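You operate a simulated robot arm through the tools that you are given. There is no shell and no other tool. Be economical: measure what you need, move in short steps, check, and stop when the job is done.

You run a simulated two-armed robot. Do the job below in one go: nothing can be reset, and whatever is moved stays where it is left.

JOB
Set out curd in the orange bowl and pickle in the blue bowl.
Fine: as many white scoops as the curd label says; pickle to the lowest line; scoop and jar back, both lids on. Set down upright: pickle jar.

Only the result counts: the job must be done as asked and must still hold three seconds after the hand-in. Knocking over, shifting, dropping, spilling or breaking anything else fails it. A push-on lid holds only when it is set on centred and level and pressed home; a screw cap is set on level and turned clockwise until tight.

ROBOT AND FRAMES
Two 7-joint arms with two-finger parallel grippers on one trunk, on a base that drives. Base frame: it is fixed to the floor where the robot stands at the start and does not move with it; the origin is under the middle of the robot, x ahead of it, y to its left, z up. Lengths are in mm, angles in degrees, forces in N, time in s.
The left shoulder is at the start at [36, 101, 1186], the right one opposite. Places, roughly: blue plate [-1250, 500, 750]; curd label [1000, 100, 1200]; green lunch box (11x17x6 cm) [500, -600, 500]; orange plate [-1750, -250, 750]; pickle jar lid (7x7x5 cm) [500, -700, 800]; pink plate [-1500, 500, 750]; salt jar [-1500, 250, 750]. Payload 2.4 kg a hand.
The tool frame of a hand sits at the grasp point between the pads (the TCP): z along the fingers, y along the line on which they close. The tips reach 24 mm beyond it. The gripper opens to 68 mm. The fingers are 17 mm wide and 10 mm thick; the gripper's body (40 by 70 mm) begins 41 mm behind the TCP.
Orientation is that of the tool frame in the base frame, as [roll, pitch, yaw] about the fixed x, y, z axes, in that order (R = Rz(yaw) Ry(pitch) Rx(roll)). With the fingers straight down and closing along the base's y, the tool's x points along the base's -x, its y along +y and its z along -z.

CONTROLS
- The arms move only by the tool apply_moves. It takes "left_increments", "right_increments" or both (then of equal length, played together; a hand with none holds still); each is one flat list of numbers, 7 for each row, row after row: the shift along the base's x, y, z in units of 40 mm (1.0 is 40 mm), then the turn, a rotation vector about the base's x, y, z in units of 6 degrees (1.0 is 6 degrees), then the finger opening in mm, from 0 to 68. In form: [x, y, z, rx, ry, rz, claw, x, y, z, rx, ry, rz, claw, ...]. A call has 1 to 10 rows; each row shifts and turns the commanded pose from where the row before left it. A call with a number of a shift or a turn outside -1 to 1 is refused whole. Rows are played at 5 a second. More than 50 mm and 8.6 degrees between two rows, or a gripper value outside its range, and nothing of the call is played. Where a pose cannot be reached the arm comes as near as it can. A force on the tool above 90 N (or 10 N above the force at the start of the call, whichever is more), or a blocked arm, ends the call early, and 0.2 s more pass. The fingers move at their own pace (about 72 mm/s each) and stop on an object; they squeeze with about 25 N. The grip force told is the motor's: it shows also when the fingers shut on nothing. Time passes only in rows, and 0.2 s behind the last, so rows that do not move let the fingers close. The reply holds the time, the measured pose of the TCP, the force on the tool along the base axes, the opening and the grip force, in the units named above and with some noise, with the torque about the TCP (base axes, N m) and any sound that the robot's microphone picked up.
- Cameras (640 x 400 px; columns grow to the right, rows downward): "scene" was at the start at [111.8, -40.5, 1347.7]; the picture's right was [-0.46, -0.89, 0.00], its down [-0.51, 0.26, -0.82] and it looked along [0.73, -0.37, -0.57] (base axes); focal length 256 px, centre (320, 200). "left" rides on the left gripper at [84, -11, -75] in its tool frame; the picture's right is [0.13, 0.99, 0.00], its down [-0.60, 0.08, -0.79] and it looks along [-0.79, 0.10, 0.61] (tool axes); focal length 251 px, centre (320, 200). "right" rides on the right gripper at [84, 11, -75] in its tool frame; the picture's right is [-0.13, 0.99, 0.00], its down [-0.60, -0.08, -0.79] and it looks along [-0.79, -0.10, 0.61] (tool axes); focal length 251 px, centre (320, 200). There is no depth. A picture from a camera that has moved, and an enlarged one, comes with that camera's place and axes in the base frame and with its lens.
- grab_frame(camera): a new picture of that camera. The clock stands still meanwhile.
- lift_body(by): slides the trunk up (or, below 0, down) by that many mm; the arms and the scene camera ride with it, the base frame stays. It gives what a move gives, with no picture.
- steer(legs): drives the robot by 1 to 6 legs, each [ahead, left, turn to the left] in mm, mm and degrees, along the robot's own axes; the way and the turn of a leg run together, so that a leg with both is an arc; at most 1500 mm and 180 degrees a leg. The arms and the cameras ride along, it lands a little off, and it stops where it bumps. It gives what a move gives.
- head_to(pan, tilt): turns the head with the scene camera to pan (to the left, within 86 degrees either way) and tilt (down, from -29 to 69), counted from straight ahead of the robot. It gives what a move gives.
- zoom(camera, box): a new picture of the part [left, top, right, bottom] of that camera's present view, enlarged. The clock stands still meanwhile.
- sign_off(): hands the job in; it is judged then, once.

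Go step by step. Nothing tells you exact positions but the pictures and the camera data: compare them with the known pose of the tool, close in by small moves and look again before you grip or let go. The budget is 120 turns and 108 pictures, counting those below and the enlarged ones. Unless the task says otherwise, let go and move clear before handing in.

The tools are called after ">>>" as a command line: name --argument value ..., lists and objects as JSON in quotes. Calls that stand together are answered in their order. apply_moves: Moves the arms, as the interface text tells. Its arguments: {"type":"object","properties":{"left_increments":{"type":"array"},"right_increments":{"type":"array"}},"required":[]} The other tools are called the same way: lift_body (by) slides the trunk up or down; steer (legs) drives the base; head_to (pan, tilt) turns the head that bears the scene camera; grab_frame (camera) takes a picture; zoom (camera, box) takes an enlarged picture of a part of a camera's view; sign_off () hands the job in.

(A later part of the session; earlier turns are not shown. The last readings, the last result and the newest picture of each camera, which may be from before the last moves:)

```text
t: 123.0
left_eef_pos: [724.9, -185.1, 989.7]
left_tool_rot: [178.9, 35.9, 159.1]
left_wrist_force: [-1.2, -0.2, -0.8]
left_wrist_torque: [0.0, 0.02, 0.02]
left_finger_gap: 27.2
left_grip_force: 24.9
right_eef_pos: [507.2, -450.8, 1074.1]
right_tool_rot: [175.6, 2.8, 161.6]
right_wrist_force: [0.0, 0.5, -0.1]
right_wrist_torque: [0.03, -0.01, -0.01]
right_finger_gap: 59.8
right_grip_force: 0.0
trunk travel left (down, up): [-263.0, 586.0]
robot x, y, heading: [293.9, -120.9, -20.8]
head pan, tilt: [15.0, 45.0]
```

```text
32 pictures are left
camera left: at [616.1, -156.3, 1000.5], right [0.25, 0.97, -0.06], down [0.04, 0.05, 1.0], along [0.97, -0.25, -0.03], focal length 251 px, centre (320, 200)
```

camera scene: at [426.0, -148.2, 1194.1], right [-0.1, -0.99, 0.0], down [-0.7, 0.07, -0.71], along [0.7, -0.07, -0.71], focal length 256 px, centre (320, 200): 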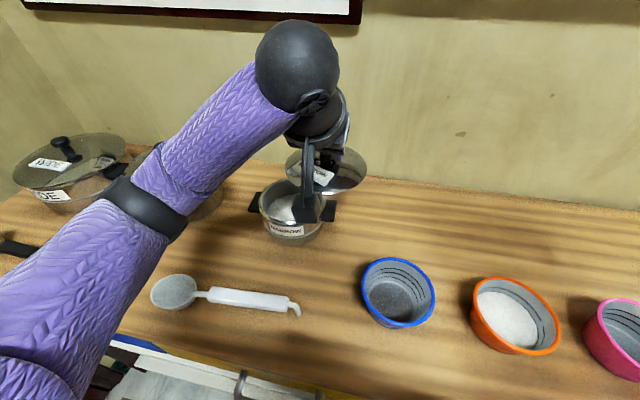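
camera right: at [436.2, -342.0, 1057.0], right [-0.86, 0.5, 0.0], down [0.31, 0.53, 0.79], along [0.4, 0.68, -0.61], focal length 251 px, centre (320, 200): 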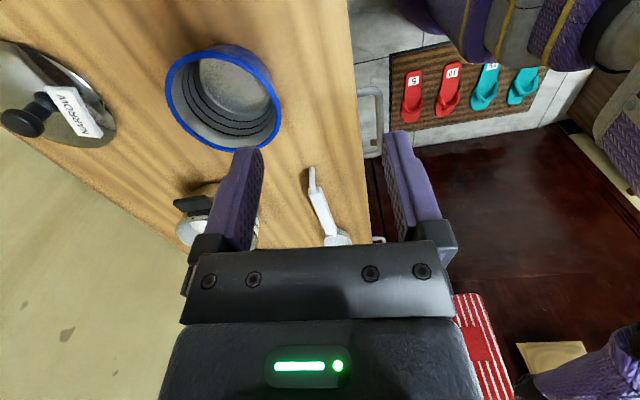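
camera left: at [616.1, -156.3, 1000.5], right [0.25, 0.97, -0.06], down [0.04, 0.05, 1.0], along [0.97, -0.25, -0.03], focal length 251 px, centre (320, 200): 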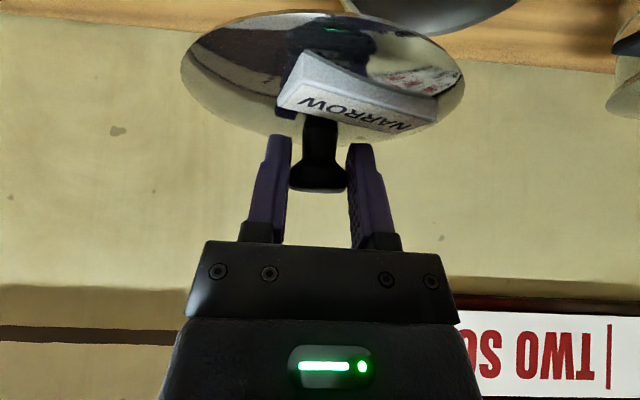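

The drive was blocked — probably the forearm near the TALL pot. Back off to the right and check that pot.

>>> steer --legs '[[0, -50, 0]]'

>>> head_to --pan 30 --tilt 40

>>> grab_frame --camera "scene"

```text
t: 123.9
left_eef_pos: [707.2, -231.1, 989.6]
left_tool_rot: [178.9, 35.9, 158.8]
left_wrist_force: [-0.5, 0.5, -1.7]
left_wrist_torque: [-0.02, 0.0, -0.02]
left_finger_gap: 27.3
left_grip_force: 25.1
right_eef_pos: [488.5, -497.8, 1074.7]
right_tool_rot: [175.5, 2.8, 161.5]
right_wrist_force: [0.0, 0.2, 0.3]
right_wrist_torque: [0.01, 0.0, 0.01]
right_finger_gap: 60.1
right_grip_force: 0.0
trunk travel left (down, up): [-263.0, 586.0]
robot x, y, heading: [272.3, -168.4, -20.6]
head pan, tilt: [15.0, 45.0]
```

```text
t: 124.7
left_eef_pos: [706.8, -231.4, 988.9]
left_tool_rot: [178.9, 35.9, 159.0]
left_wrist_force: [-0.1, 0.2, -1.5]
left_wrist_torque: [-0.01, -0.01, 0.01]
left_finger_gap: 27.6
left_grip_force: 25.0
right_eef_pos: [488.7, -497.2, 1074.0]
right_tool_rot: [175.7, 2.8, 161.5]
right_wrist_force: [0.0, -0.2, 0.3]
right_wrist_torque: [0.0, -0.04, 0.0]
right_finger_gap: 60.0
right_grip_force: 0.0
trunk travel left (down, up): [-263.0, 586.0]
robot x, y, heading: [270.3, -166.5, -21.0]
head pan, tilt: [30.0, 40.0]
```

```text
31 pictures are left
camera scene: at [411.2, -173.4, 1201.3], right [0.16, -0.99, 0.0], down [-0.64, -0.1, -0.77], along [0.76, 0.12, -0.64], focal length 256 px, centre (320, 200)
```

scene: 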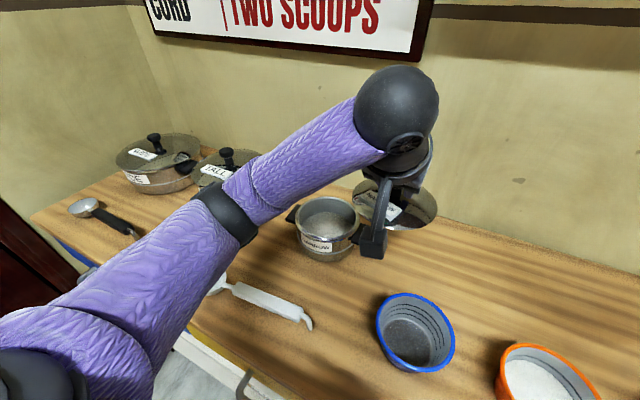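

The pots look undisturbed. Zoom for precise pot and lid geometry in one picture.

>>> zoom --camera "scene" --box '[270, 150, 460, 270]'

>>> zoom --camera "right" --box '[280, 0, 640, 240]'

```text
3.33 times, centred on (365, 210) of scene
camera zoom: at [411.2, -173.4, 1201.3], right [0.16, -0.99, 0.0], down [-0.64, -0.1, -0.77], along [0.76, 0.12, -0.64], focal length 852 px, centre (170, 167)
```

zoom: 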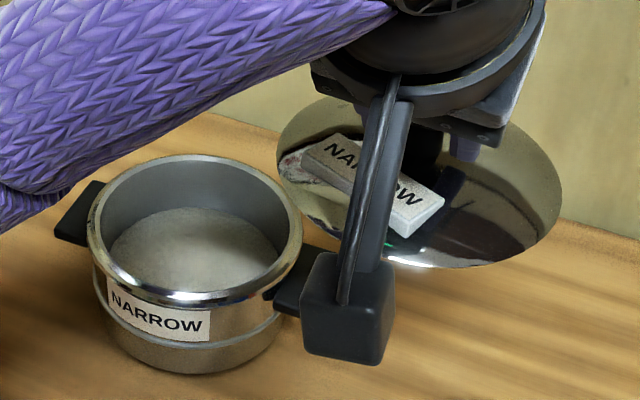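

```text
1.67 times, centred on (460, 120) of right
camera zoom: at [408.0, -463.2, 1145.9], right [0.43, 0.9, 0.08], down [0.49, -0.31, 0.81], along [0.76, -0.31, -0.58], focal length 419 px, centre (87, 333)
```

zoom: 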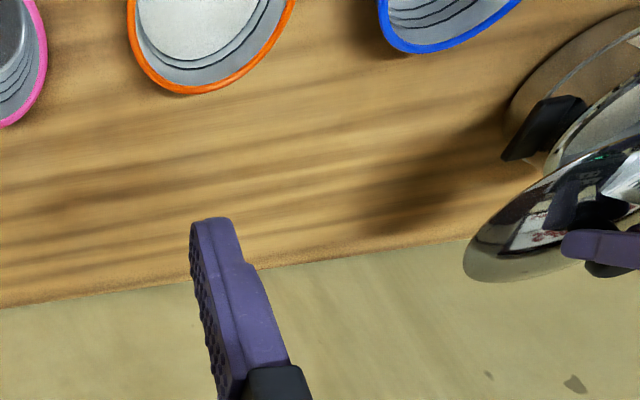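

Pot rim centre ≈ [747, −130], rim z≈875. Move the lid over it with the arm alone and stop ~20 mm above.

>>> apply_moves --left_increments '[0.25, 0.65, 0, 0, 0, 0, 0, 0.25, 0.65, 0, 0, 0, 0, 0, 0.25, 0.65, -0.2, 0, 0, 0, 0, 0.25, 0.58, -0.4, 0, 0, 0, 0, 0, 0, -0.5, 0, 0, 0, 0]'

>>> zoom --camera "scene" --box '[220, 140, 420, 265]'

>>> grab_frame --camera "left"

```text
t: 125.9
left_eef_pos: [748.0, -129.4, 944.6]
left_tool_rot: [178.9, 35.8, 159.0]
left_wrist_force: [0.4, 0.2, -0.7]
left_wrist_torque: [0.03, 0.04, -0.01]
left_finger_gap: 27.2
left_grip_force: 25.6
right_eef_pos: [488.9, -497.3, 1074.2]
right_tool_rot: [175.6, 2.8, 161.6]
right_wrist_force: [-0.1, -0.2, -0.8]
right_wrist_torque: [0.02, -0.03, -0.05]
right_finger_gap: 59.9
right_grip_force: 0.1
trunk travel left (down, up): [-263.0, 586.0]
robot x, y, heading: [272.8, -165.8, -20.8]
head pan, tilt: [30.0, 40.0]
```

```text
3.20 times, centred on (320, 202) of scene
camera zoom: at [411.2, -173.2, 1201.3], right [0.16, -0.99, 0.0], down [-0.63, -0.1, -0.77], along [0.76, 0.12, -0.64], focal length 818 px, centre (320, 192)
```

zoom: 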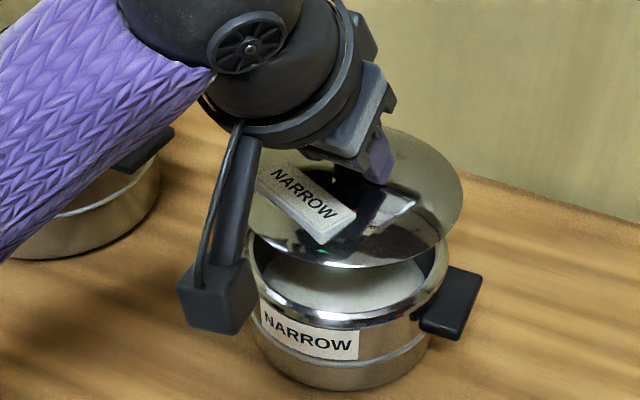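

```text
27 pictures are left
camera left: at [638.8, -100.5, 956.1], right [0.25, 0.97, -0.06], down [0.04, 0.05, 1.0], along [0.97, -0.25, -0.03], focal length 251 px, centre (320, 200)
```

left: 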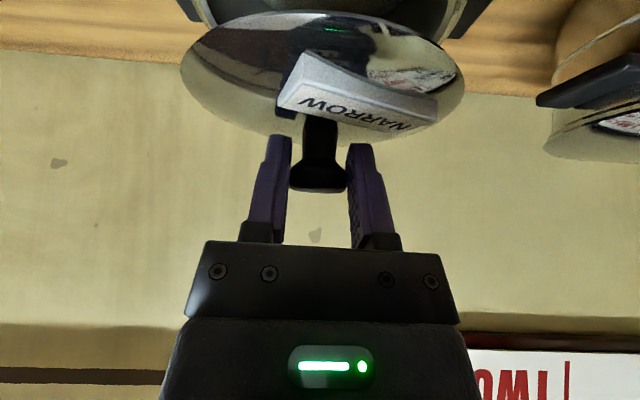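

Lateral alignment is good (within ~2 mm). Descend gently in steps, watching the force, expecting contact after ~38 mm if centred.

>>> apply_moves --left_increments '[0, 0, -0.4, 0, 0, 0, 0, 0, 0, -0.2, 0, 0, 0, 0, 0, 0, -0.1, 0, 0, 0, 0]'

>>> zoom --camera "scene" --box '[220, 140, 420, 265]'

```text
t: 126.7
left_eef_pos: [746.1, -131.0, 917.9]
left_tool_rot: [178.9, 35.8, 159.0]
left_wrist_force: [0.3, -0.1, -1.1]
left_wrist_torque: [-0.02, 0.03, 0.05]
left_finger_gap: 27.4
left_grip_force: 25.1
right_eef_pos: [488.6, -496.7, 1074.5]
right_tool_rot: [175.7, 2.8, 161.5]
right_wrist_force: [0.0, 0.1, 0.0]
right_wrist_torque: [-0.01, -0.03, -0.01]
right_finger_gap: 59.7
right_grip_force: 0.0
trunk travel left (down, up): [-263.0, 586.0]
robot x, y, heading: [271.8, -169.4, -20.8]
head pan, tilt: [30.0, 40.0]
```

```text
3.20 times, centred on (320, 202) of scene
camera zoom: at [411.2, -173.3, 1201.3], right [0.16, -0.99, 0.0], down [-0.63, -0.1, -0.77], along [0.76, 0.12, -0.64], focal length 818 px, centre (320, 192)
```

zoom: 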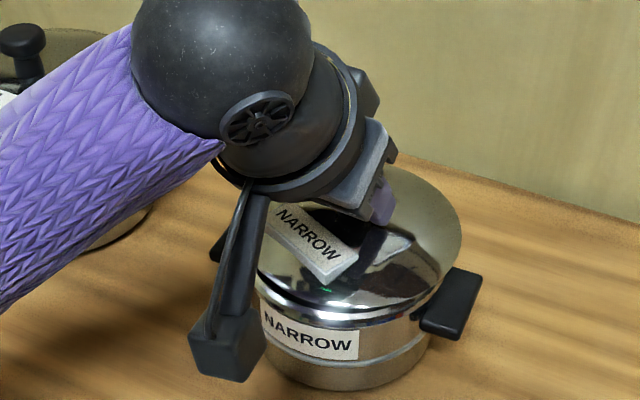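

>>> apply_moves --left_increments '[0, 0, -0.07, 0, 0, 0, 0, 0, 0, -0.07, 0, 0, 0, 0]'

>>> apply_moves --left_increments '[0, 0, -0.06, 0, 0, 0, 0]'

>>> apply_moves --left_increments '[0, 0, -0.05, 0, 0, 0, 0]'

```text
t: 127.3
left_eef_pos: [746.1, -130.5, 914.1]
left_tool_rot: [178.9, 36.2, 158.9]
left_wrist_force: [-3.4, -1.0, 14.3]
left_wrist_torque: [-0.19, -0.44, 0.0]
left_finger_gap: 27.7
left_grip_force: 25.0
right_eef_pos: [487.9, -497.3, 1074.5]
right_tool_rot: [175.6, 2.9, 161.6]
right_wrist_force: [0.0, 0.1, -0.1]
right_wrist_torque: [-0.01, 0.02, -0.01]
right_finger_gap: 59.9
right_grip_force: 0.0
trunk travel left (down, up): [-263.0, 586.0]
robot x, y, heading: [270.9, -166.5, -20.8]
head pan, tilt: [30.0, 40.0]
```

```text
t: 127.7
left_eef_pos: [745.0, -130.2, 912.6]
left_tool_rot: [178.8, 36.3, 159.0]
left_wrist_force: [-4.0, 0.6, 28.0]
left_wrist_torque: [-0.7, -0.6, -0.02]
left_finger_gap: 27.2
left_grip_force: 24.8
right_eef_pos: [487.3, -497.5, 1075.1]
right_tool_rot: [175.5, 2.9, 161.5]
right_wrist_force: [0.1, 0.2, 0.2]
right_wrist_torque: [0.0, 0.0, 0.02]
right_finger_gap: 59.8
right_grip_force: 0.0
trunk travel left (down, up): [-263.0, 586.0]
robot x, y, heading: [273.8, -167.8, -20.7]
head pan, tilt: [30.0, 40.0]
```

```text
t: 128.1
left_eef_pos: [745.6, -128.8, 912.2]
left_tool_rot: [178.9, 36.5, 159.0]
left_wrist_force: [-2.7, -0.1, 46.2]
left_wrist_torque: [-1.24, -0.33, -0.03]
left_finger_gap: 27.3
left_grip_force: 25.0
right_eef_pos: [485.4, -498.0, 1076.2]
right_tool_rot: [175.6, 3.0, 161.5]
right_wrist_force: [-0.2, 0.5, -0.5]
right_wrist_torque: [-0.02, 0.02, -0.02]
right_finger_gap: 60.1
right_grip_force: 0.0
trunk travel left (down, up): [-263.0, 586.0]
robot x, y, heading: [268.8, -167.6, -20.8]
head pan, tilt: [30.0, 40.0]
```

>>> zoom --camera "scene" --box '[240, 160, 400, 260]'

>>> grab_frame --camera "left"

```text
4.00 times, centred on (320, 210) of scene
camera zoom: at [407.3, -173.4, 1202.3], right [0.16, -0.99, 0.0], down [-0.63, -0.1, -0.77], along [0.76, 0.12, -0.64], focal length 1023 px, centre (320, 160)
```

zoom: 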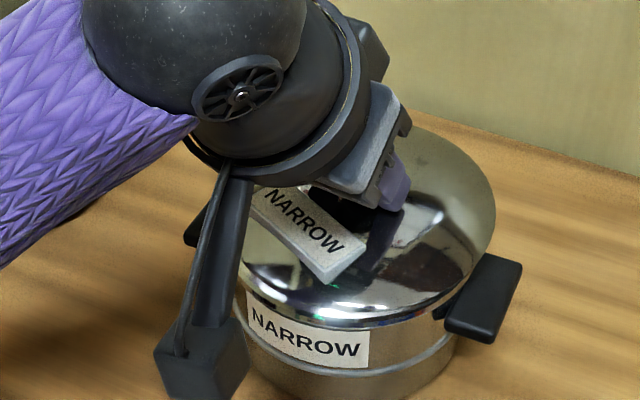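

```text
24 pictures are left
camera left: at [635.7, -101.4, 922.0], right [0.25, 0.97, -0.06], down [0.04, 0.05, 1.0], along [0.97, -0.25, -0.02], focal length 251 px, centre (320, 200)
```

left: 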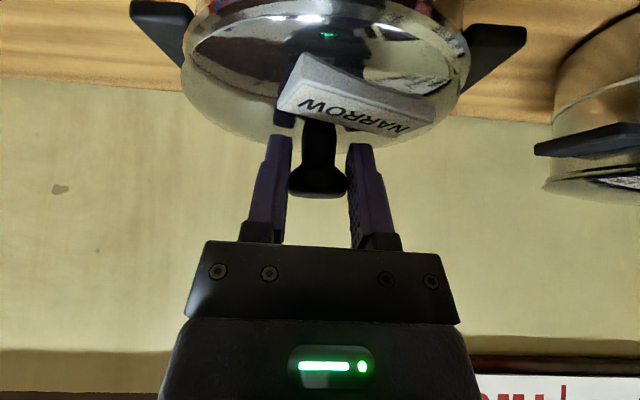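

The lid looks concentric with the pot in the wrist view. Relax the press, release the knob, and back off to prepare a straight-down press.

>>> apply_moves --left_increments '[0, 0, 0.06, 0, 0, 0, 0, 0, 0, 0.02, 0, 0, 0, 30, 0, 0, 0, 0, 0, 0, 45, 0, 0, 0, 0, 0, 0, 60, -0.3, 0.1, 0.4, 0, 0, 0, 60, -0.4, 0.15, 0.8, 0, 0, 0, 60, -0.2, 0.07, 0.8, 0, 0, 0, 60]'

>>> zoom --camera "scene" --box '[240, 140, 400, 260]'

>>> grab_frame --camera "left"

```text
t: 129.7
left_eef_pos: [713.4, -117.6, 989.2]
left_tool_rot: [178.9, 35.9, 158.9]
left_wrist_force: [0.4, -0.5, -0.2]
left_wrist_torque: [0.03, 0.0, 0.01]
left_finger_gap: 59.9
left_grip_force: 0.1
right_eef_pos: [489.4, -497.7, 1074.1]
right_tool_rot: [175.5, 2.7, 161.5]
right_wrist_force: [0.3, -0.2, 0.5]
right_wrist_torque: [0.02, -0.01, 0.0]
right_finger_gap: 59.6
right_grip_force: 0.1
trunk travel left (down, up): [-263.0, 586.0]
robot x, y, heading: [270.9, -166.0, -20.9]
head pan, tilt: [30.0, 40.0]
```

```text
3.33 times, centred on (320, 200) of scene
camera zoom: at [410.9, -173.3, 1201.3], right [0.16, -0.99, 0.0], down [-0.63, -0.1, -0.77], along [0.76, 0.12, -0.64], focal length 852 px, centre (320, 200)
```

zoom: 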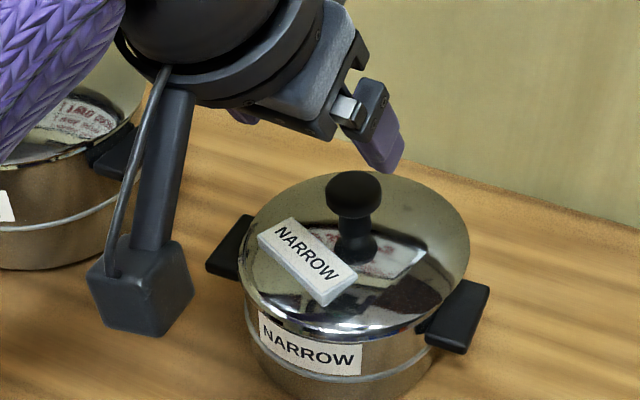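

```text
22 pictures are left
camera left: at [603.6, -89.4, 1000.7], right [0.25, 0.97, -0.06], down [0.05, 0.05, 1.0], along [0.97, -0.25, -0.03], focal length 251 px, centre (320, 200)
```

left: 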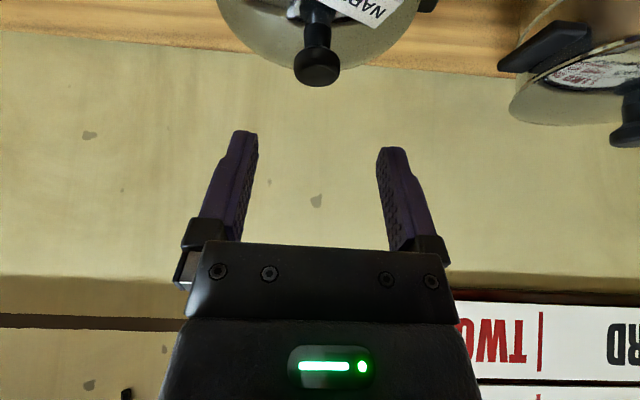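

Lid is seated level. Turn the hand vertical with closed fingers above the knob, to press it home.

>>> apply_moves --left_increments '[0.13, -0.05, 0.1, 0.35, 0.93, 0, 0, 0.13, -0.05, 0.1, 0.35, 0.93, 0, 0, 0.13, -0.05, 0, 0.35, 0.93, 0, 0, 0.13, -0.05, 0, 0.35, 0.93, 0, 0, 0.13, -0.05, 0, 0.35, 0.93, 0, 0, 0.13, -0.05, 0, 0.35, 0.93, 0, 0, 0, 0, -0.5, 0, 0, 0, 0]'

>>> zoom --camera "scene" --box '[240, 140, 400, 260]'

```text
t: 131.3
left_eef_pos: [741.5, -130.0, 978.3]
left_tool_rot: [179.1, 0.1, 159.0]
left_wrist_force: [-1.0, 0.8, 0.1]
left_wrist_torque: [-0.01, 0.0, 0.0]
left_finger_gap: 0.0
left_grip_force: 23.5
right_eef_pos: [489.6, -498.1, 1073.8]
right_tool_rot: [175.7, 2.8, 161.5]
right_wrist_force: [0.7, -0.1, 0.5]
right_wrist_torque: [0.0, -0.05, 0.0]
right_finger_gap: 60.0
right_grip_force: 0.1
trunk travel left (down, up): [-263.0, 586.0]
robot x, y, heading: [272.1, -170.4, -20.8]
head pan, tilt: [30.0, 40.0]
```

```text
3.33 times, centred on (320, 200) of scene
camera zoom: at [411.2, -173.3, 1201.3], right [0.16, -0.99, 0.0], down [-0.63, -0.1, -0.77], along [0.76, 0.12, -0.64], focal length 852 px, centre (320, 200)
```

zoom: 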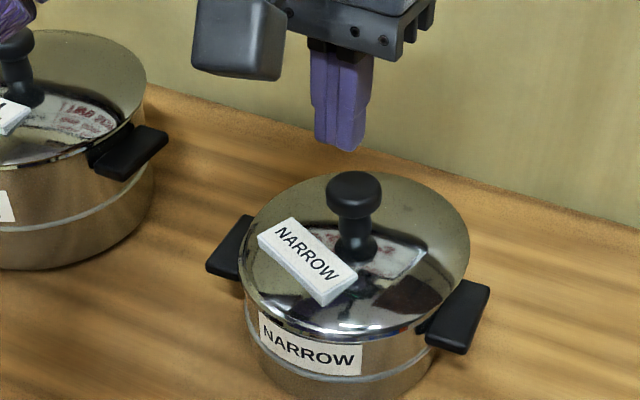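

Fingers are ~10 mm off the knob's axis; correct and press down with force watch.

>>> apply_moves --left_increments '[0.2, -0.15, -0.4, 0, 0, 0, 0, 0, 0, -0.2, 0, 0, 0, 0, 0, 0, -0.1, 0, 0, 0, 0]'

>>> zoom --camera "scene" --box '[240, 140, 400, 260]'

```text
t: 132.1
left_eef_pos: [750.4, -135.2, 950.7]
left_tool_rot: [179.3, 0.2, 159.0]
left_wrist_force: [-0.7, -0.6, 0.0]
left_wrist_torque: [-0.03, 0.01, 0.0]
left_finger_gap: 0.0
left_grip_force: 23.2
right_eef_pos: [489.5, -497.4, 1074.6]
right_tool_rot: [175.6, 2.8, 161.5]
right_wrist_force: [0.9, -0.3, -0.1]
right_wrist_torque: [-0.02, -0.01, 0.0]
right_finger_gap: 60.0
right_grip_force: 0.1
trunk travel left (down, up): [-263.0, 586.0]
robot x, y, heading: [275.5, -166.8, -20.7]
head pan, tilt: [30.0, 40.0]
```

```text
3.33 times, centred on (320, 200) of scene
camera zoom: at [411.1, -173.2, 1201.4], right [0.16, -0.99, 0.0], down [-0.63, -0.1, -0.77], along [0.76, 0.12, -0.64], focal length 852 px, centre (320, 200)
```

zoom: 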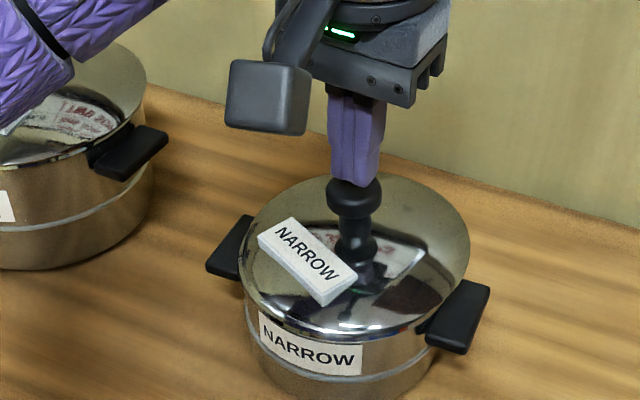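

Right over the knob. Press in small steps.

>>> apply_moves --left_increments '[0, 0, -0.08, 0, 0, 0, 0, 0, 0, -0.08, 0, 0, 0, 0]'

>>> apply_moves --left_increments '[0, 0, -0.08, 0, 0, 0, 0, 0, 0, -0.05, 0, 0, 0, 0, 0, 0, 0, 0, 0, 0, 0]'

>>> apply_moves --left_increments '[0, 0, -0.08, 0, 0, 0, 0, 0, 0, -0.05, 0, 0, 0, 0, 0, 0, 0, 0, 0, 0, 0]'

```text
t: 132.7
left_eef_pos: [749.4, -136.6, 944.6]
left_tool_rot: [179.0, 0.3, 159.0]
left_wrist_force: [-0.2, 0.0, -0.1]
left_wrist_torque: [0.02, 0.01, 0.02]
left_finger_gap: 0.0
left_grip_force: 23.4
right_eef_pos: [488.7, -498.1, 1073.9]
right_tool_rot: [175.7, 2.8, 161.5]
right_wrist_force: [-0.1, -0.8, 0.1]
right_wrist_torque: [0.0, 0.0, -0.01]
right_finger_gap: 60.1
right_grip_force: 0.0
trunk travel left (down, up): [-263.0, 586.0]
robot x, y, heading: [269.9, -162.9, -20.6]
head pan, tilt: [30.0, 40.0]
```

```text
t: 133.5
left_eef_pos: [749.5, -136.3, 941.2]
left_tool_rot: [179.2, 0.5, 159.0]
left_wrist_force: [7.5, -1.9, 31.9]
left_wrist_torque: [-0.27, -0.4, -0.04]
left_finger_gap: 0.0
left_grip_force: 23.9
right_eef_pos: [486.6, -497.8, 1075.0]
right_tool_rot: [175.7, 3.0, 161.6]
right_wrist_force: [0.9, 0.4, 0.1]
right_wrist_torque: [-0.03, -0.03, -0.03]
right_finger_gap: 59.9
right_grip_force: 0.1
trunk travel left (down, up): [-263.0, 586.0]
robot x, y, heading: [272.5, -166.1, -21.0]
head pan, tilt: [30.0, 40.0]
```

```text
t: 134.3
left_eef_pos: [748.0, -136.6, 941.3]
left_tool_rot: [179.2, 1.3, 159.1]
left_wrist_force: [14.4, -0.2, 85.8]
left_wrist_torque: [-0.46, -0.9, -0.16]
left_finger_gap: 0.0
left_grip_force: 23.4
right_eef_pos: [485.2, -496.8, 1076.1]
right_tool_rot: [175.5, 3.0, 161.5]
right_wrist_force: [-0.1, -0.2, 0.2]
right_wrist_torque: [0.02, -0.02, 0.01]
right_finger_gap: 60.1
right_grip_force: 0.0
trunk travel left (down, up): [-263.0, 586.0]
robot x, y, heading: [269.7, -167.9, -20.8]
head pan, tilt: [30.0, 40.0]
```

The lid is home (rigid at 86 N). Retreat the left hand, and test turning the right hand 180° so its camera bracket will be on top for a sideways jar grasp.

>>> apply_moves --left_increments '[0, 0, 0.5, 0, 0, 0, 0, 0, 0, 1, 0, 0, 0, 0, 0, 0, 1, 0, 0, 0, 0, -0.94, 0.34, 0.5, 0, 0, 0, 0, -0.94, 0.34, 0, 0, 0, 0, 0, -0.94, 0.34, 0, 0, 0, 0, 0, -0.94, 0.34, 0, 0, 0, 0, 0]'

>>> steer --legs '[[-150, 0, 0], [0, -260, 0]]'

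>>> apply_moves --right_increments '[0, 0, 0, 0, 0, -1, 60, 0, 0, 0, 0, 0, -1, 60, 0, 0, 0, 0, 0, -1, 60, 0, 0, 0, 0, 0, -1, 60, 0, 0, 0, 0, 0, -1, 60, 0, 0, 0, 0, 0, -1, 60, 0, 0, 0, 0, 0, -1, 60, 0, 0, 0, 0, 0, -1, 60, 0, 0, 0, 0, 0, -1, 60, 0, 0, 0, 0, 0, -1, 60]'

>>> apply_moves --right_increments '[0, 0, 0, 0, 0, -1, 60, 0, 0, 0, 0, 0, -1, 60, 0, 0, 0, 0, 0, -1, 60, 0, 0, 0, 0, 0, -1, 60, 0, 0, 0, 0, 0, -1, 60, 0, 0, 0, 0, 0, -1, 60, 0, 0, 0, 0, 0, -1, 60, 0, 0, 0, 0, 0, -1, 60, 0, 0, 0, 0, 0, -1, 60, 0, 0, 0, 0, 0, -1, 60]'

```text
t: 135.9
left_eef_pos: [601.9, -82.6, 1053.7]
left_tool_rot: [179.1, 0.1, 159.1]
left_wrist_force: [-0.5, 1.1, 0.2]
left_wrist_torque: [0.0, -0.02, -0.02]
left_finger_gap: 0.0
left_grip_force: 23.2
right_eef_pos: [488.3, -497.4, 1074.6]
right_tool_rot: [175.6, 2.8, 161.5]
right_wrist_force: [0.4, -0.7, -0.5]
right_wrist_torque: [0.0, 0.02, -0.01]
right_finger_gap: 60.0
right_grip_force: 0.0
trunk travel left (down, up): [-263.0, 586.0]
robot x, y, heading: [271.1, -171.1, -20.8]
head pan, tilt: [30.0, 40.0]
```

```text
t: 138.7
left_eef_pos: [364.5, -273.7, 1052.5]
left_tool_rot: [179.1, 0.2, 158.9]
left_wrist_force: [0.3, -0.4, -0.4]
left_wrist_torque: [0.01, 0.03, 0.06]
left_finger_gap: 0.0
left_grip_force: 23.6
right_eef_pos: [250.8, -690.2, 1075.1]
right_tool_rot: [175.6, 2.8, 161.4]
right_wrist_force: [0.6, -0.2, -0.3]
right_wrist_torque: [0.04, -0.03, -0.01]
right_finger_gap: 60.0
right_grip_force: 0.1
trunk travel left (down, up): [-263.0, 586.0]
robot x, y, heading: [36.3, -354.0, -20.8]
head pan, tilt: [30.0, 40.0]
```

```text
t: 140.9
left_eef_pos: [365.3, -274.5, 1054.6]
left_tool_rot: [179.0, 0.2, 158.9]
left_wrist_force: [-0.4, 1.0, 0.2]
left_wrist_torque: [0.03, -0.02, 0.01]
left_finger_gap: 0.0
left_grip_force: 24.0
right_eef_pos: [251.4, -687.9, 1075.2]
right_tool_rot: [175.5, 2.8, 101.3]
right_wrist_force: [0.6, 0.0, -0.6]
right_wrist_torque: [0.02, 0.04, 0.03]
right_finger_gap: 60.2
right_grip_force: 0.0
trunk travel left (down, up): [-263.0, 586.0]
robot x, y, heading: [34.6, -355.1, -21.3]
head pan, tilt: [30.0, 40.0]
```

```text
t: 143.1
left_eef_pos: [365.6, -273.7, 1053.8]
left_tool_rot: [179.1, 0.2, 158.8]
left_wrist_force: [-0.4, -0.3, 0.2]
left_wrist_torque: [0.01, 0.0, 0.01]
left_finger_gap: 0.0
left_grip_force: 23.6
right_eef_pos: [250.1, -690.2, 1075.4]
right_tool_rot: [175.6, 2.9, 41.3]
right_wrist_force: [-0.2, -0.3, -1.2]
right_wrist_torque: [0.0, -0.04, 0.01]
right_finger_gap: 59.9
right_grip_force: 0.2
trunk travel left (down, up): [-263.0, 586.0]
robot x, y, heading: [35.1, -357.3, -21.2]
head pan, tilt: [30.0, 40.0]
```

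The turn works. Finish it and tilt the fingers forward to ~72°.

>>> apply_moves --right_increments '[0, 0, 0, 0, 0, -1, 60, 0, 0, 0, 0, 0, -1, 60, 0, 0, 0, 0, 0, -1, 60, 0, 0, 0, 0, 0, -1, 60, 0, 0, 0, 0, 0, -1, 60, 0, 0, 0, 0, 0, -1, 60, 0, 0, 0, 0, 0, -1, 60, 0, 0, 0, 0, 0, -1, 60, 0, 0, 0, 0, 0, -1, 60, 0, 0, 0, 0, 0, -1, 60]'

>>> apply_moves --right_increments '[-0.1, 0, -0.3, -0.36, -0.93, 0, 66, -0.1, 0, -0.3, -0.36, -0.93, 0, 66, -0.1, 0, -0.3, -0.36, -0.93, 0, 66, -0.1, 0, -0.3, -0.36, -0.93, 0, 66, -0.1, 0, -0.3, -0.36, -0.93, 0, 66, -0.1, 0, -0.3, -0.36, -0.93, 0, 66, -0.1, 0, -0.3, -0.36, -0.93, 0, 66, -0.1, 0, -0.3, -0.36, -0.93, 0, 66, -0.1, 0, 0, -0.36, -0.93, 0, 66, -0.1, 0, 0, -0.36, -0.93, 0, 66]'

>>> head_to --pan -25 --tilt 45

>>> grab_frame --camera "scene"

>>> grab_frame --camera "right"

```text
t: 145.3
left_eef_pos: [364.9, -273.0, 1052.9]
left_tool_rot: [179.1, 0.1, 158.9]
left_wrist_force: [-0.3, 0.0, -0.4]
left_wrist_torque: [-0.01, 0.0, 0.01]
left_finger_gap: 0.0
left_grip_force: 23.3
right_eef_pos: [220.4, -793.5, 1086.6]
right_tool_rot: [175.8, 2.9, -18.6]
right_wrist_force: [-0.1, 0.7, 0.7]
right_wrist_torque: [0.01, 0.01, 0.01]
right_finger_gap: 59.7
right_grip_force: 0.1
right hand out of reach, approached as far as the arm can: row 6, 7, 8, 9, 10
trunk travel left (down, up): [-263.0, 586.0]
robot x, y, heading: [34.2, -358.6, -20.9]
head pan, tilt: [30.0, 40.0]
```

```text
t: 147.5
left_eef_pos: [365.4, -274.4, 1052.3]
left_tool_rot: [179.1, 0.2, 158.9]
left_wrist_force: [0.4, -0.9, 0.1]
left_wrist_torque: [0.01, 0.03, -0.03]
left_finger_gap: 0.0
left_grip_force: 24.1
right_eef_pos: [178.2, -800.1, 991.7]
right_tool_rot: [171.4, -57.0, -16.5]
right_wrist_force: [1.1, 0.4, -0.3]
right_wrist_torque: [0.02, 0.02, -0.01]
right_finger_gap: 66.2
right_grip_force: 0.0
right hand out of reach, approached as far as the arm can: row 1, 3
trunk travel left (down, up): [-263.0, 586.0]
robot x, y, heading: [38.2, -359.1, -21.0]
head pan, tilt: [30.0, 40.0]
```

```text
t: 148.8
left_eef_pos: [363.6, -274.3, 1052.8]
left_tool_rot: [179.1, 0.2, 159.0]
left_wrist_force: [0.2, -0.1, 0.4]
left_wrist_torque: [0.01, 0.03, 0.03]
left_finger_gap: 0.2
left_grip_force: 23.6
right_eef_pos: [178.1, -801.2, 992.6]
right_tool_rot: [171.5, -56.8, -16.6]
right_wrist_force: [0.2, -0.1, -0.1]
right_wrist_torque: [-0.01, 0.03, 0.0]
right_finger_gap: 66.0
right_grip_force: 0.0
trunk travel left (down, up): [-263.0, 586.0]
robot x, y, heading: [37.1, -356.9, -21.2]
head pan, tilt: [-25.0, 45.0]
```

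```text
19 pictures are left
camera scene: at [146.3, -436.3, 1194.1], right [-0.72, -0.7, 0.0], down [-0.49, 0.51, -0.71], along [0.49, -0.51, -0.71], focal length 256 px, centre (320, 200)
```

scene: 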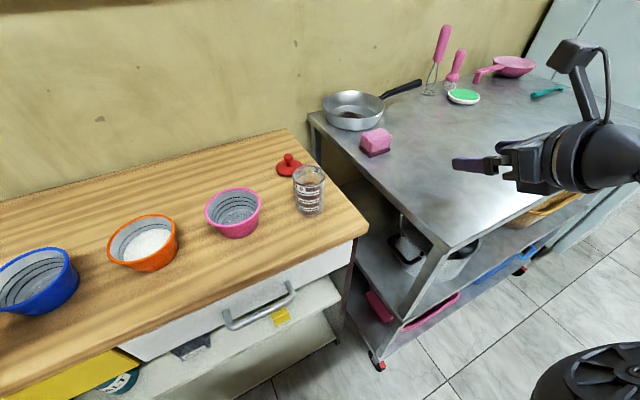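

```text
18 pictures are left
camera right: at [160.9, -794.4, 1103.6], right [-0.46, -0.89, -0.03], down [-0.88, 0.46, -0.08], along [0.09, -0.01, -1.0], focal length 251 px, centre (320, 200)
```

right: 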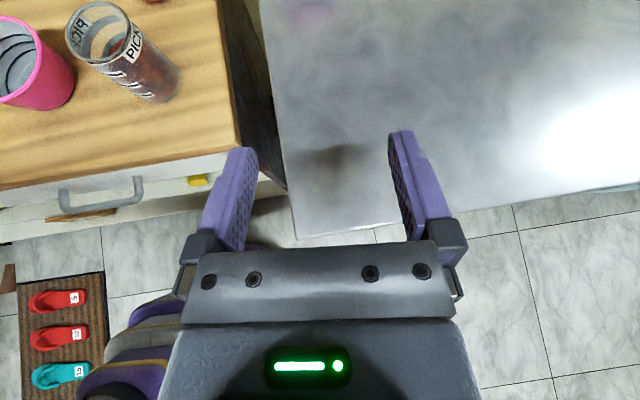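

The right hand now has its bracket on top. Jar is at ≈[419, −686], rim z≈885. Level the finger axis and move to a standoff in front of the jar.

>>> apply_moves --right_increments '[0.716, 0.82, 0, -0.087, -0.516, 0, 68, 0.716, 0.82, 0, -0.087, -0.516, 0, 68, 0.716, 0.82, 0, -0.087, -0.516, 0, 68, 0.716, 0.82, 0, -0.087, -0.516, 0, 68, 0.716, 0.82, 0, -0.087, -0.516, 0, 68, 0, 0, -0.85, 0, 0, 0, 68, 0, 0, -0.85, 0, 0, 0, 68, 0, 0, -0.85, 0, 0, 0, 68, 0, 0, -0.85, 0, 0, 0, 68]'

>>> grab_frame --camera "right"

```text
t: 150.8
left_eef_pos: [366.5, -275.5, 1053.0]
left_tool_rot: [179.2, 0.2, 159.0]
left_wrist_force: [-0.4, 0.3, 0.5]
left_wrist_torque: [0.01, 0.0, -0.03]
left_finger_gap: 0.1
left_grip_force: 24.1
right_eef_pos: [307.4, -728.4, 834.7]
right_tool_rot: [177.8, -72.6, -22.1]
right_wrist_force: [-0.4, -0.3, 0.0]
right_wrist_torque: [0.02, 0.01, -0.04]
right_finger_gap: 67.8
right_grip_force: 0.0
right hand out of reach, approached as far as the arm can: row 1, 2, 3, 4, 5
trunk travel left (down, up): [-263.0, 586.0]
robot x, y, heading: [35.2, -360.4, -20.7]
head pan, tilt: [-25.0, 45.0]
```

```text
17 pictures are left
camera right: at [262.4, -716.5, 937.9], right [-0.44, -0.89, -0.11], down [-0.82, 0.45, -0.34], along [0.35, -0.06, -0.93], focal length 251 px, centre (320, 200)
```

right: 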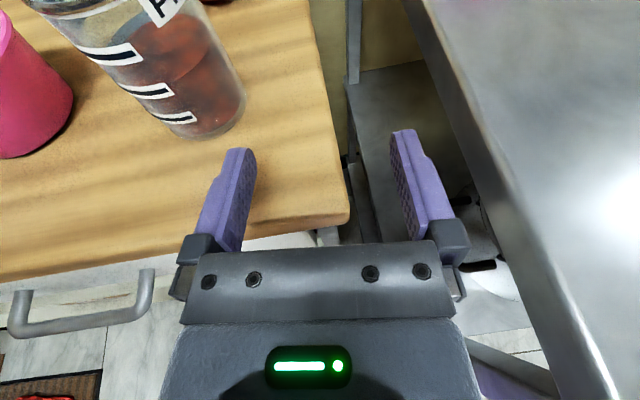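

Jar is ~85 mm left and 80 mm ahead of the hand. Drive left to align, raise 8 mm, look.

>>> steer --legs '[[0, 84, 0]]'

>>> apply_moves --right_increments '[0, 0, 0.2, 0, 0, 0, 68]'

>>> grab_frame --camera "right"

```text
t: 151.9
left_eef_pos: [395.7, -193.5, 1052.4]
left_tool_rot: [179.2, 0.2, 158.9]
left_wrist_force: [0.4, 0.4, 0.5]
left_wrist_torque: [0.0, 0.04, -0.01]
left_finger_gap: 0.0
left_grip_force: 23.5
right_eef_pos: [339.5, -646.6, 835.2]
right_tool_rot: [178.0, -72.4, -22.1]
right_wrist_force: [0.3, 0.1, -0.2]
right_wrist_torque: [0.04, 0.01, 0.03]
right_finger_gap: 68.0
right_grip_force: 0.1
trunk travel left (down, up): [-263.0, 586.0]
robot x, y, heading: [64.3, -276.6, -20.9]
head pan, tilt: [-25.0, 45.0]
```

```text
t: 152.3
left_eef_pos: [395.2, -194.0, 1052.7]
left_tool_rot: [179.1, 0.2, 158.9]
left_wrist_force: [-0.1, 0.0, -0.7]
left_wrist_torque: [-0.02, -0.01, 0.0]
left_finger_gap: 0.0
left_grip_force: 23.0
right_eef_pos: [339.4, -648.0, 842.7]
right_tool_rot: [177.9, -72.4, -22.2]
right_wrist_force: [-0.6, -0.3, -0.2]
right_wrist_torque: [-0.01, 0.0, 0.04]
right_finger_gap: 67.9
right_grip_force: 0.1
trunk travel left (down, up): [-263.0, 586.0]
robot x, y, heading: [67.1, -277.8, -20.8]
head pan, tilt: [-25.0, 45.0]
```

```text
16 pictures are left
camera right: at [293.5, -637.0, 946.5], right [-0.44, -0.89, -0.11], down [-0.83, 0.45, -0.34], along [0.35, -0.06, -0.93], focal length 251 px, centre (320, 200)
```

right: 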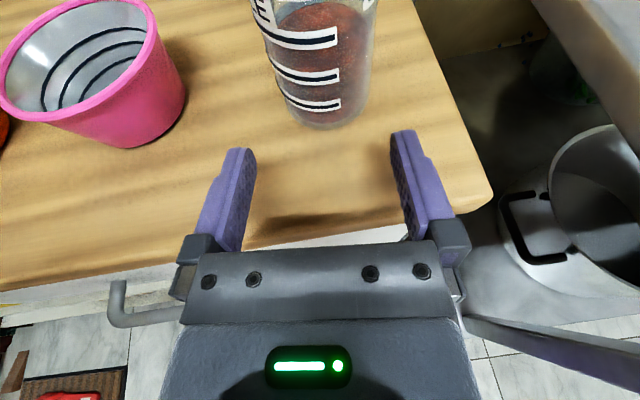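

Aligned to ~2.5 mm. Advance 84 mm to straddle the jar.

>>> apply_moves --right_increments '[0.45, -0.25, 0, 0, 0, 0, 68, 0.48, -0.22, 0, 0, 0, 0, 68, 0.48, -0.22, 0, 0, 0, 0, 68, 0.48, -0.22, 0, 0, 0, 0, 68]'

>>> grab_frame --camera "right"

```text
t: 153.3
left_eef_pos: [397.1, -194.7, 1053.4]
left_tool_rot: [179.1, 0.1, 158.9]
left_wrist_force: [0.6, 0.1, 0.4]
left_wrist_torque: [-0.02, 0.0, 0.05]
left_finger_gap: 0.2
left_grip_force: 23.6
right_eef_pos: [415.2, -683.2, 842.6]
right_tool_rot: [177.8, -72.5, -22.2]
right_wrist_force: [0.6, 0.6, 0.2]
right_wrist_torque: [0.02, 0.02, 0.0]
right_finger_gap: 68.3
right_grip_force: 0.1
trunk travel left (down, up): [-263.0, 586.0]
robot x, y, heading: [66.1, -279.8, -20.8]
head pan, tilt: [-25.0, 45.0]
```

```text
15 pictures are left
camera right: at [368.9, -672.1, 944.3], right [-0.44, -0.89, -0.11], down [-0.83, 0.45, -0.34], along [0.35, -0.06, -0.93], focal length 251 px, centre (320, 200)
```

right: 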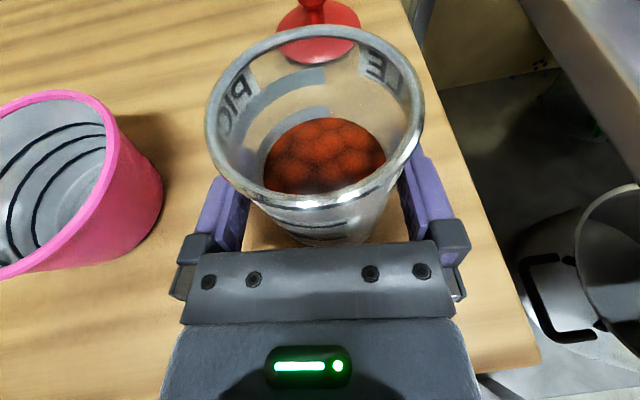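

The jar is between the fingers. Grip and lift.

>>> apply_moves --right_increments '[0, 0, 0, 0, 0, 0, 0, 0, 0, 0, 0, 0, 0, 0, 0, 0, 0, 0, 0, 0, 0]'

>>> apply_moves --right_increments '[0, 0, 0.4, 0, 0, 0, 0, 0, 0, 0.8, 0, 0, 0, 0, 0, 0, 0.8, 0, 0, 0, 0, 0, 0, 0.6, 0, 0, 0, 0]'

```text
t: 154.1
left_eef_pos: [394.7, -194.6, 1052.8]
left_tool_rot: [179.2, 0.3, 159.0]
left_wrist_force: [-0.4, 0.1, -0.8]
left_wrist_torque: [0.03, 0.01, 0.0]
left_finger_gap: 0.0
left_grip_force: 23.8
right_eef_pos: [414.5, -682.6, 841.6]
right_tool_rot: [177.7, -72.4, -22.1]
right_wrist_force: [0.9, 0.8, 0.7]
right_wrist_torque: [0.07, -0.07, -0.03]
right_finger_gap: 57.4
right_grip_force: 24.1
trunk travel left (down, up): [-263.0, 586.0]
robot x, y, heading: [64.6, -279.6, -20.8]
head pan, tilt: [-25.0, 45.0]
```

```text
t: 155.1
left_eef_pos: [395.8, -194.8, 1053.7]
left_tool_rot: [179.2, 0.2, 158.9]
left_wrist_force: [0.3, 0.5, -0.7]
left_wrist_torque: [0.02, -0.01, 0.0]
left_finger_gap: 0.0
left_grip_force: 23.7
right_eef_pos: [405.7, -693.2, 943.6]
right_tool_rot: [178.2, -72.5, -22.1]
right_wrist_force: [-0.8, 0.3, -1.5]
right_wrist_torque: [-0.01, 0.0, -0.02]
right_finger_gap: 57.3
right_grip_force: 24.9
right hand out of reach, approached as far as the arm can: row 3, 4
trunk travel left (down, up): [-263.0, 586.0]
robot x, y, heading: [67.9, -277.8, -21.0]
head pan, tilt: [-25.0, 45.0]
```

Jar lifted (57 mm wide). Turn the robot left 36° and shift, to bring the jar beside the blue bowl without driving over the floor mat.

>>> steer --legs '[[0, 0, 18], [0, 0, 18], [20, 80, 0]]'

>>> head_to --pan -15 --tilt 45

>>> grab_frame --camera "scene"

```text
t: 158.1
left_eef_pos: [285.9, 64.5, 1052.3]
left_tool_rot: [179.2, 0.2, -165.6]
left_wrist_force: [-0.9, 0.7, -0.4]
left_wrist_torque: [-0.01, 0.03, 0.05]
left_finger_gap: 0.0
left_grip_force: 23.3
right_eef_pos: [583.4, -334.9, 943.0]
right_tool_rot: [178.0, -72.5, 13.4]
right_wrist_force: [-0.9, 0.7, -2.0]
right_wrist_torque: [0.0, -0.02, -0.01]
right_finger_gap: 57.2
right_grip_force: 24.9
trunk travel left (down, up): [-263.0, 586.0]
robot x, y, heading: [65.0, -190.0, 15.0]
head pan, tilt: [-25.0, 45.0]
```

```text
t: 158.8
left_eef_pos: [287.0, 64.0, 1052.7]
left_tool_rot: [179.0, 0.2, -165.6]
left_wrist_force: [0.3, 0.2, 0.3]
left_wrist_torque: [-0.01, -0.02, 0.02]
left_finger_gap: 0.1
left_grip_force: 24.0
right_eef_pos: [584.7, -335.8, 942.9]
right_tool_rot: [178.2, -72.5, 13.4]
right_wrist_force: [-0.2, -0.1, -1.0]
right_wrist_torque: [-0.01, 0.0, 0.01]
right_finger_gap: 57.3
right_grip_force: 25.3
trunk travel left (down, up): [-263.0, 586.0]
robot x, y, heading: [65.8, -194.1, 14.7]
head pan, tilt: [-15.0, 45.0]
```

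```text
14 pictures are left
camera scene: at [203.5, -181.7, 1194.1], right [-0.01, -1.0, 0.0], down [-0.71, 0.01, -0.71], along [0.71, -0.01, -0.71], focal length 256 px, centre (320, 200)
```

scene: 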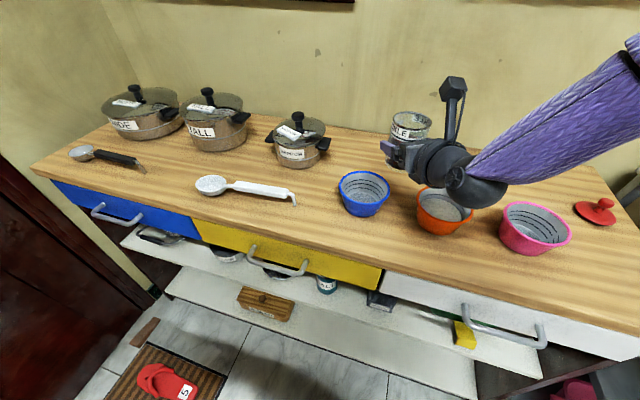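

Everything is in place; jar is beside the blue bowl. Lower it and tilt 54° to the left first.

>>> apply_moves --right_increments '[-0.04, 0.2, -0.5, 0, 0, 0, 0, -0.04, 0.2, -0.45, 0, 0, 0, 0, 0, 0, 0, -0.981, -0.194, 0, 0, 0, 0, 0, -0.981, -0.194, 0, 0, 0, 0, 0, -0.981, -0.194, 0, 0, 0, 0, 0, -0.981, -0.194, 0, 0, 0, 0, 0, -0.981, -0.194, 0, 0, 0, 0, 0, -0.981, -0.194, 0, 0, 0, 0, 0, -0.981, -0.194, 0, 0, 0, 0, 0, -0.981, -0.194, 0, 0]'

>>> zoom --camera "scene" --box '[310, 110, 470, 230]'

```text
t: 161.1
left_eef_pos: [286.5, 63.3, 1052.5]
left_tool_rot: [179.2, 0.2, -165.5]
left_wrist_force: [-0.2, 0.8, 0.4]
left_wrist_torque: [0.01, -0.02, -0.03]
left_finger_gap: 0.1
left_grip_force: 24.0
right_eef_pos: [572.3, -391.4, 890.1]
right_tool_rot: [105.3, -38.9, 78.3]
right_wrist_force: [0.4, -0.6, -1.7]
right_wrist_torque: [0.02, -0.01, 0.0]
right_finger_gap: 57.2
right_grip_force: 25.1
right hand out of reach, approached as far as the arm can: row 3, 4, 5, 6, 7, 8
trunk travel left (down, up): [-263.0, 586.0]
robot x, y, heading: [61.5, -192.6, 14.6]
head pan, tilt: [-15.0, 45.0]
```

```text
3.33 times, centred on (390, 170) of scene
camera zoom: at [203.5, -182.1, 1194.0], right [-0.01, -1.0, 0.0], down [-0.71, 0.01, -0.71], along [0.71, -0.01, -0.71], focal length 852 px, centre (87, 300)
```

zoom: 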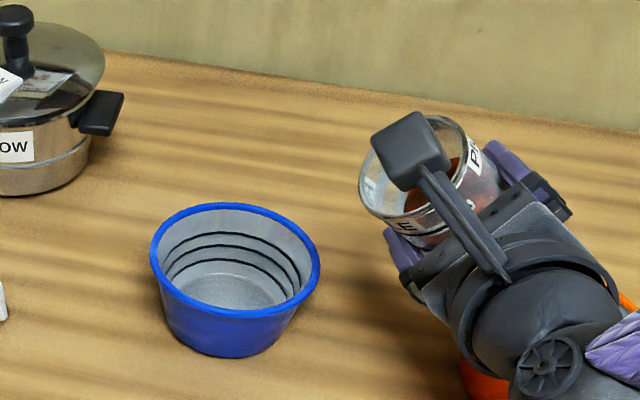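

The arm drifted right at its limit while tilting. Raise with the trunk, then drive to bring the jar mouth back over the blue bowl.

>>> lift_body --by 25

>>> steer --legs '[[25, 55, 0]]'

>>> zoom --camera "scene" --box '[320, 110, 480, 230]'

```text
t: 161.8
left_eef_pos: [287.1, 63.8, 1079.0]
left_tool_rot: [179.0, 0.2, -165.6]
left_wrist_force: [0.1, 0.2, -0.9]
left_wrist_torque: [0.04, -0.02, 0.04]
left_finger_gap: 0.0
left_grip_force: 23.6
right_eef_pos: [573.0, -389.4, 915.1]
right_tool_rot: [105.3, -39.1, 78.5]
right_wrist_force: [-0.3, 0.6, -2.1]
right_wrist_torque: [0.06, 0.0, 0.0]
right_finger_gap: 57.0
right_grip_force: 24.5
trunk travel left (down, up): [-288.0, 561.0]
robot x, y, heading: [64.3, -198.5, 14.8]
head pan, tilt: [-15.0, 45.0]
```

```text
t: 162.7
left_eef_pos: [296.4, 124.5, 1078.4]
left_tool_rot: [179.2, 0.1, -165.5]
left_wrist_force: [-0.4, 0.1, 0.3]
left_wrist_torque: [-0.01, -0.02, 0.02]
left_finger_gap: 0.0
left_grip_force: 23.3
right_eef_pos: [584.3, -329.4, 914.6]
right_tool_rot: [105.2, -39.0, 78.7]
right_wrist_force: [0.4, 0.4, -0.4]
right_wrist_torque: [0.0, 0.02, -0.03]
right_finger_gap: 57.1
right_grip_force: 24.9
trunk travel left (down, up): [-288.0, 561.0]
robot x, y, heading: [78.0, -135.0, 14.9]
head pan, tilt: [-15.0, 45.0]
```

```text
3.33 times, centred on (400, 170) of scene
camera zoom: at [208.6, -122.8, 1219.4], right [-0.01, -1.0, 0.0], down [-0.71, 0.0, -0.71], along [0.71, 0.0, -0.71], focal length 852 px, centre (53, 300)
```

zoom: 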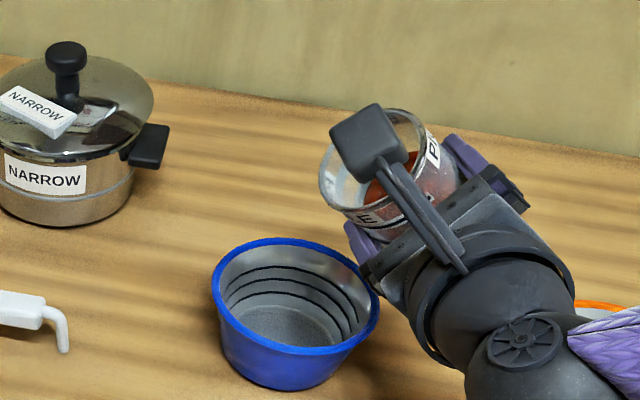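

Geometry puts the jar's low lip ~11 mm right of the bowl centre. Tilt 12° more and check.

>>> apply_moves --right_increments '[0, 0, 0, -0.98, -0.2, 0, 0, 0, 0, 0, -0.98, -0.2, 0, 0]'

>>> zoom --camera "scene" --box '[350, 130, 450, 205]'

```text
t: 163.3
left_eef_pos: [295.6, 125.6, 1077.8]
left_tool_rot: [179.1, 0.2, -165.5]
left_wrist_force: [0.7, -0.2, 0.4]
left_wrist_torque: [-0.01, -0.01, 0.0]
left_finger_gap: 0.1
left_grip_force: 23.7
right_eef_pos: [584.5, -331.6, 915.6]
right_tool_rot: [100.0, -27.8, 81.3]
right_wrist_force: [-0.3, -0.5, -1.0]
right_wrist_torque: [0.02, -0.01, 0.01]
right_finger_gap: 57.0
right_grip_force: 24.7
trunk travel left (down, up): [-288.0, 561.0]
robot x, y, heading: [76.3, -135.8, 14.6]
head pan, tilt: [-15.0, 45.0]
```

```text
5.33 times, centred on (400, 168) of scene
camera zoom: at [208.5, -123.2, 1219.4], right [-0.01, -1.0, 0.0], down [-0.71, 0.0, -0.71], along [0.71, 0.0, -0.71], focal length 1364 px, centre (-107, 373)
```

zoom: 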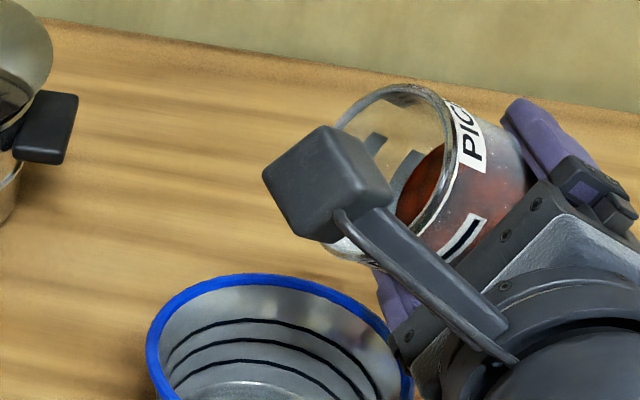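

>>> apply_moves --right_increments '[0, 0.03, 0, -0.98, -0.2, 0, 0, 0, 0.03, 0, -0.98, -0.2, 0, 0]'

>>> zoom --camera "scene" --box '[350, 140, 450, 215]'

```text
t: 163.9
left_eef_pos: [296.2, 124.1, 1077.9]
left_tool_rot: [179.1, 0.2, -165.6]
left_wrist_force: [0.1, -0.8, 0.7]
left_wrist_torque: [-0.02, -0.02, 0.01]
left_finger_gap: 0.0
left_grip_force: 23.1
right_eef_pos: [583.4, -326.1, 916.4]
right_tool_rot: [95.7, -16.4, 83.1]
right_wrist_force: [0.0, 0.5, -1.7]
right_wrist_torque: [-0.02, -0.01, -0.02]
right_finger_gap: 56.9
right_grip_force: 25.2
trunk travel left (down, up): [-288.0, 561.0]
robot x, y, heading: [71.3, -132.4, 14.3]
head pan, tilt: [-15.0, 45.0]
```

```text
5.33 times, centred on (400, 178) of scene
camera zoom: at [208.5, -123.2, 1219.4], right [-0.01, -1.0, 0.0], down [-0.71, 0.0, -0.71], along [0.71, 0.0, -0.71], focal length 1364 px, centre (-107, 320)
```

zoom: 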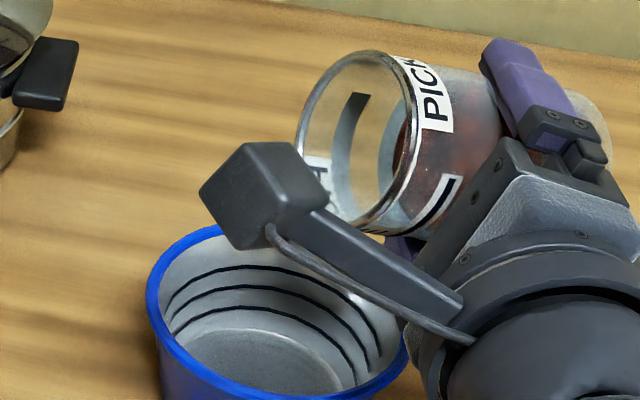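

>>> apply_moves --right_increments '[0, 0, 0, -0.98, -0.2, 0, 0, 0, 0, 0, -0.49, -0.1, 0, 0]'

>>> zoom --camera "scene" --box '[350, 140, 450, 215]'

```text
t: 164.5
left_eef_pos: [296.4, 124.9, 1079.1]
left_tool_rot: [179.1, 0.2, -165.4]
left_wrist_force: [0.0, -0.1, 0.2]
left_wrist_torque: [0.01, -0.01, -0.03]
left_finger_gap: 0.2
left_grip_force: 23.5
right_eef_pos: [583.2, -327.5, 915.4]
right_tool_rot: [92.8, -7.8, 83.7]
right_wrist_force: [0.0, -0.9, -1.1]
right_wrist_torque: [-0.02, 0.0, -0.01]
right_finger_gap: 56.7
right_grip_force: 25.0
trunk travel left (down, up): [-288.0, 561.0]
robot x, y, heading: [74.9, -134.2, 14.5]
head pan, tilt: [-15.0, 45.0]
```

```text
5.33 times, centred on (400, 178) of scene
camera zoom: at [208.5, -123.2, 1219.4], right [-0.01, -1.0, 0.0], down [-0.71, 0.0, -0.71], along [0.71, 0.0, -0.71], focal length 1364 px, centre (-107, 320)
```

zoom: 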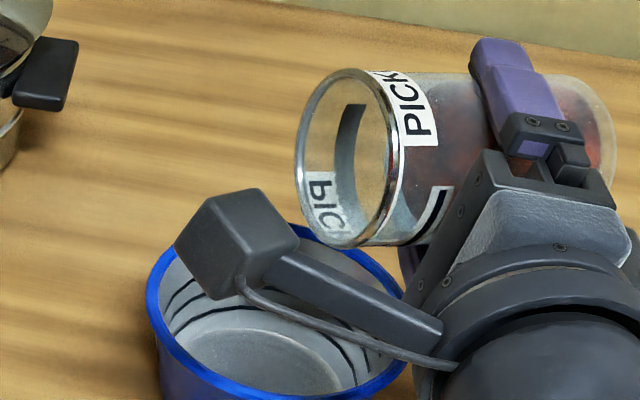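

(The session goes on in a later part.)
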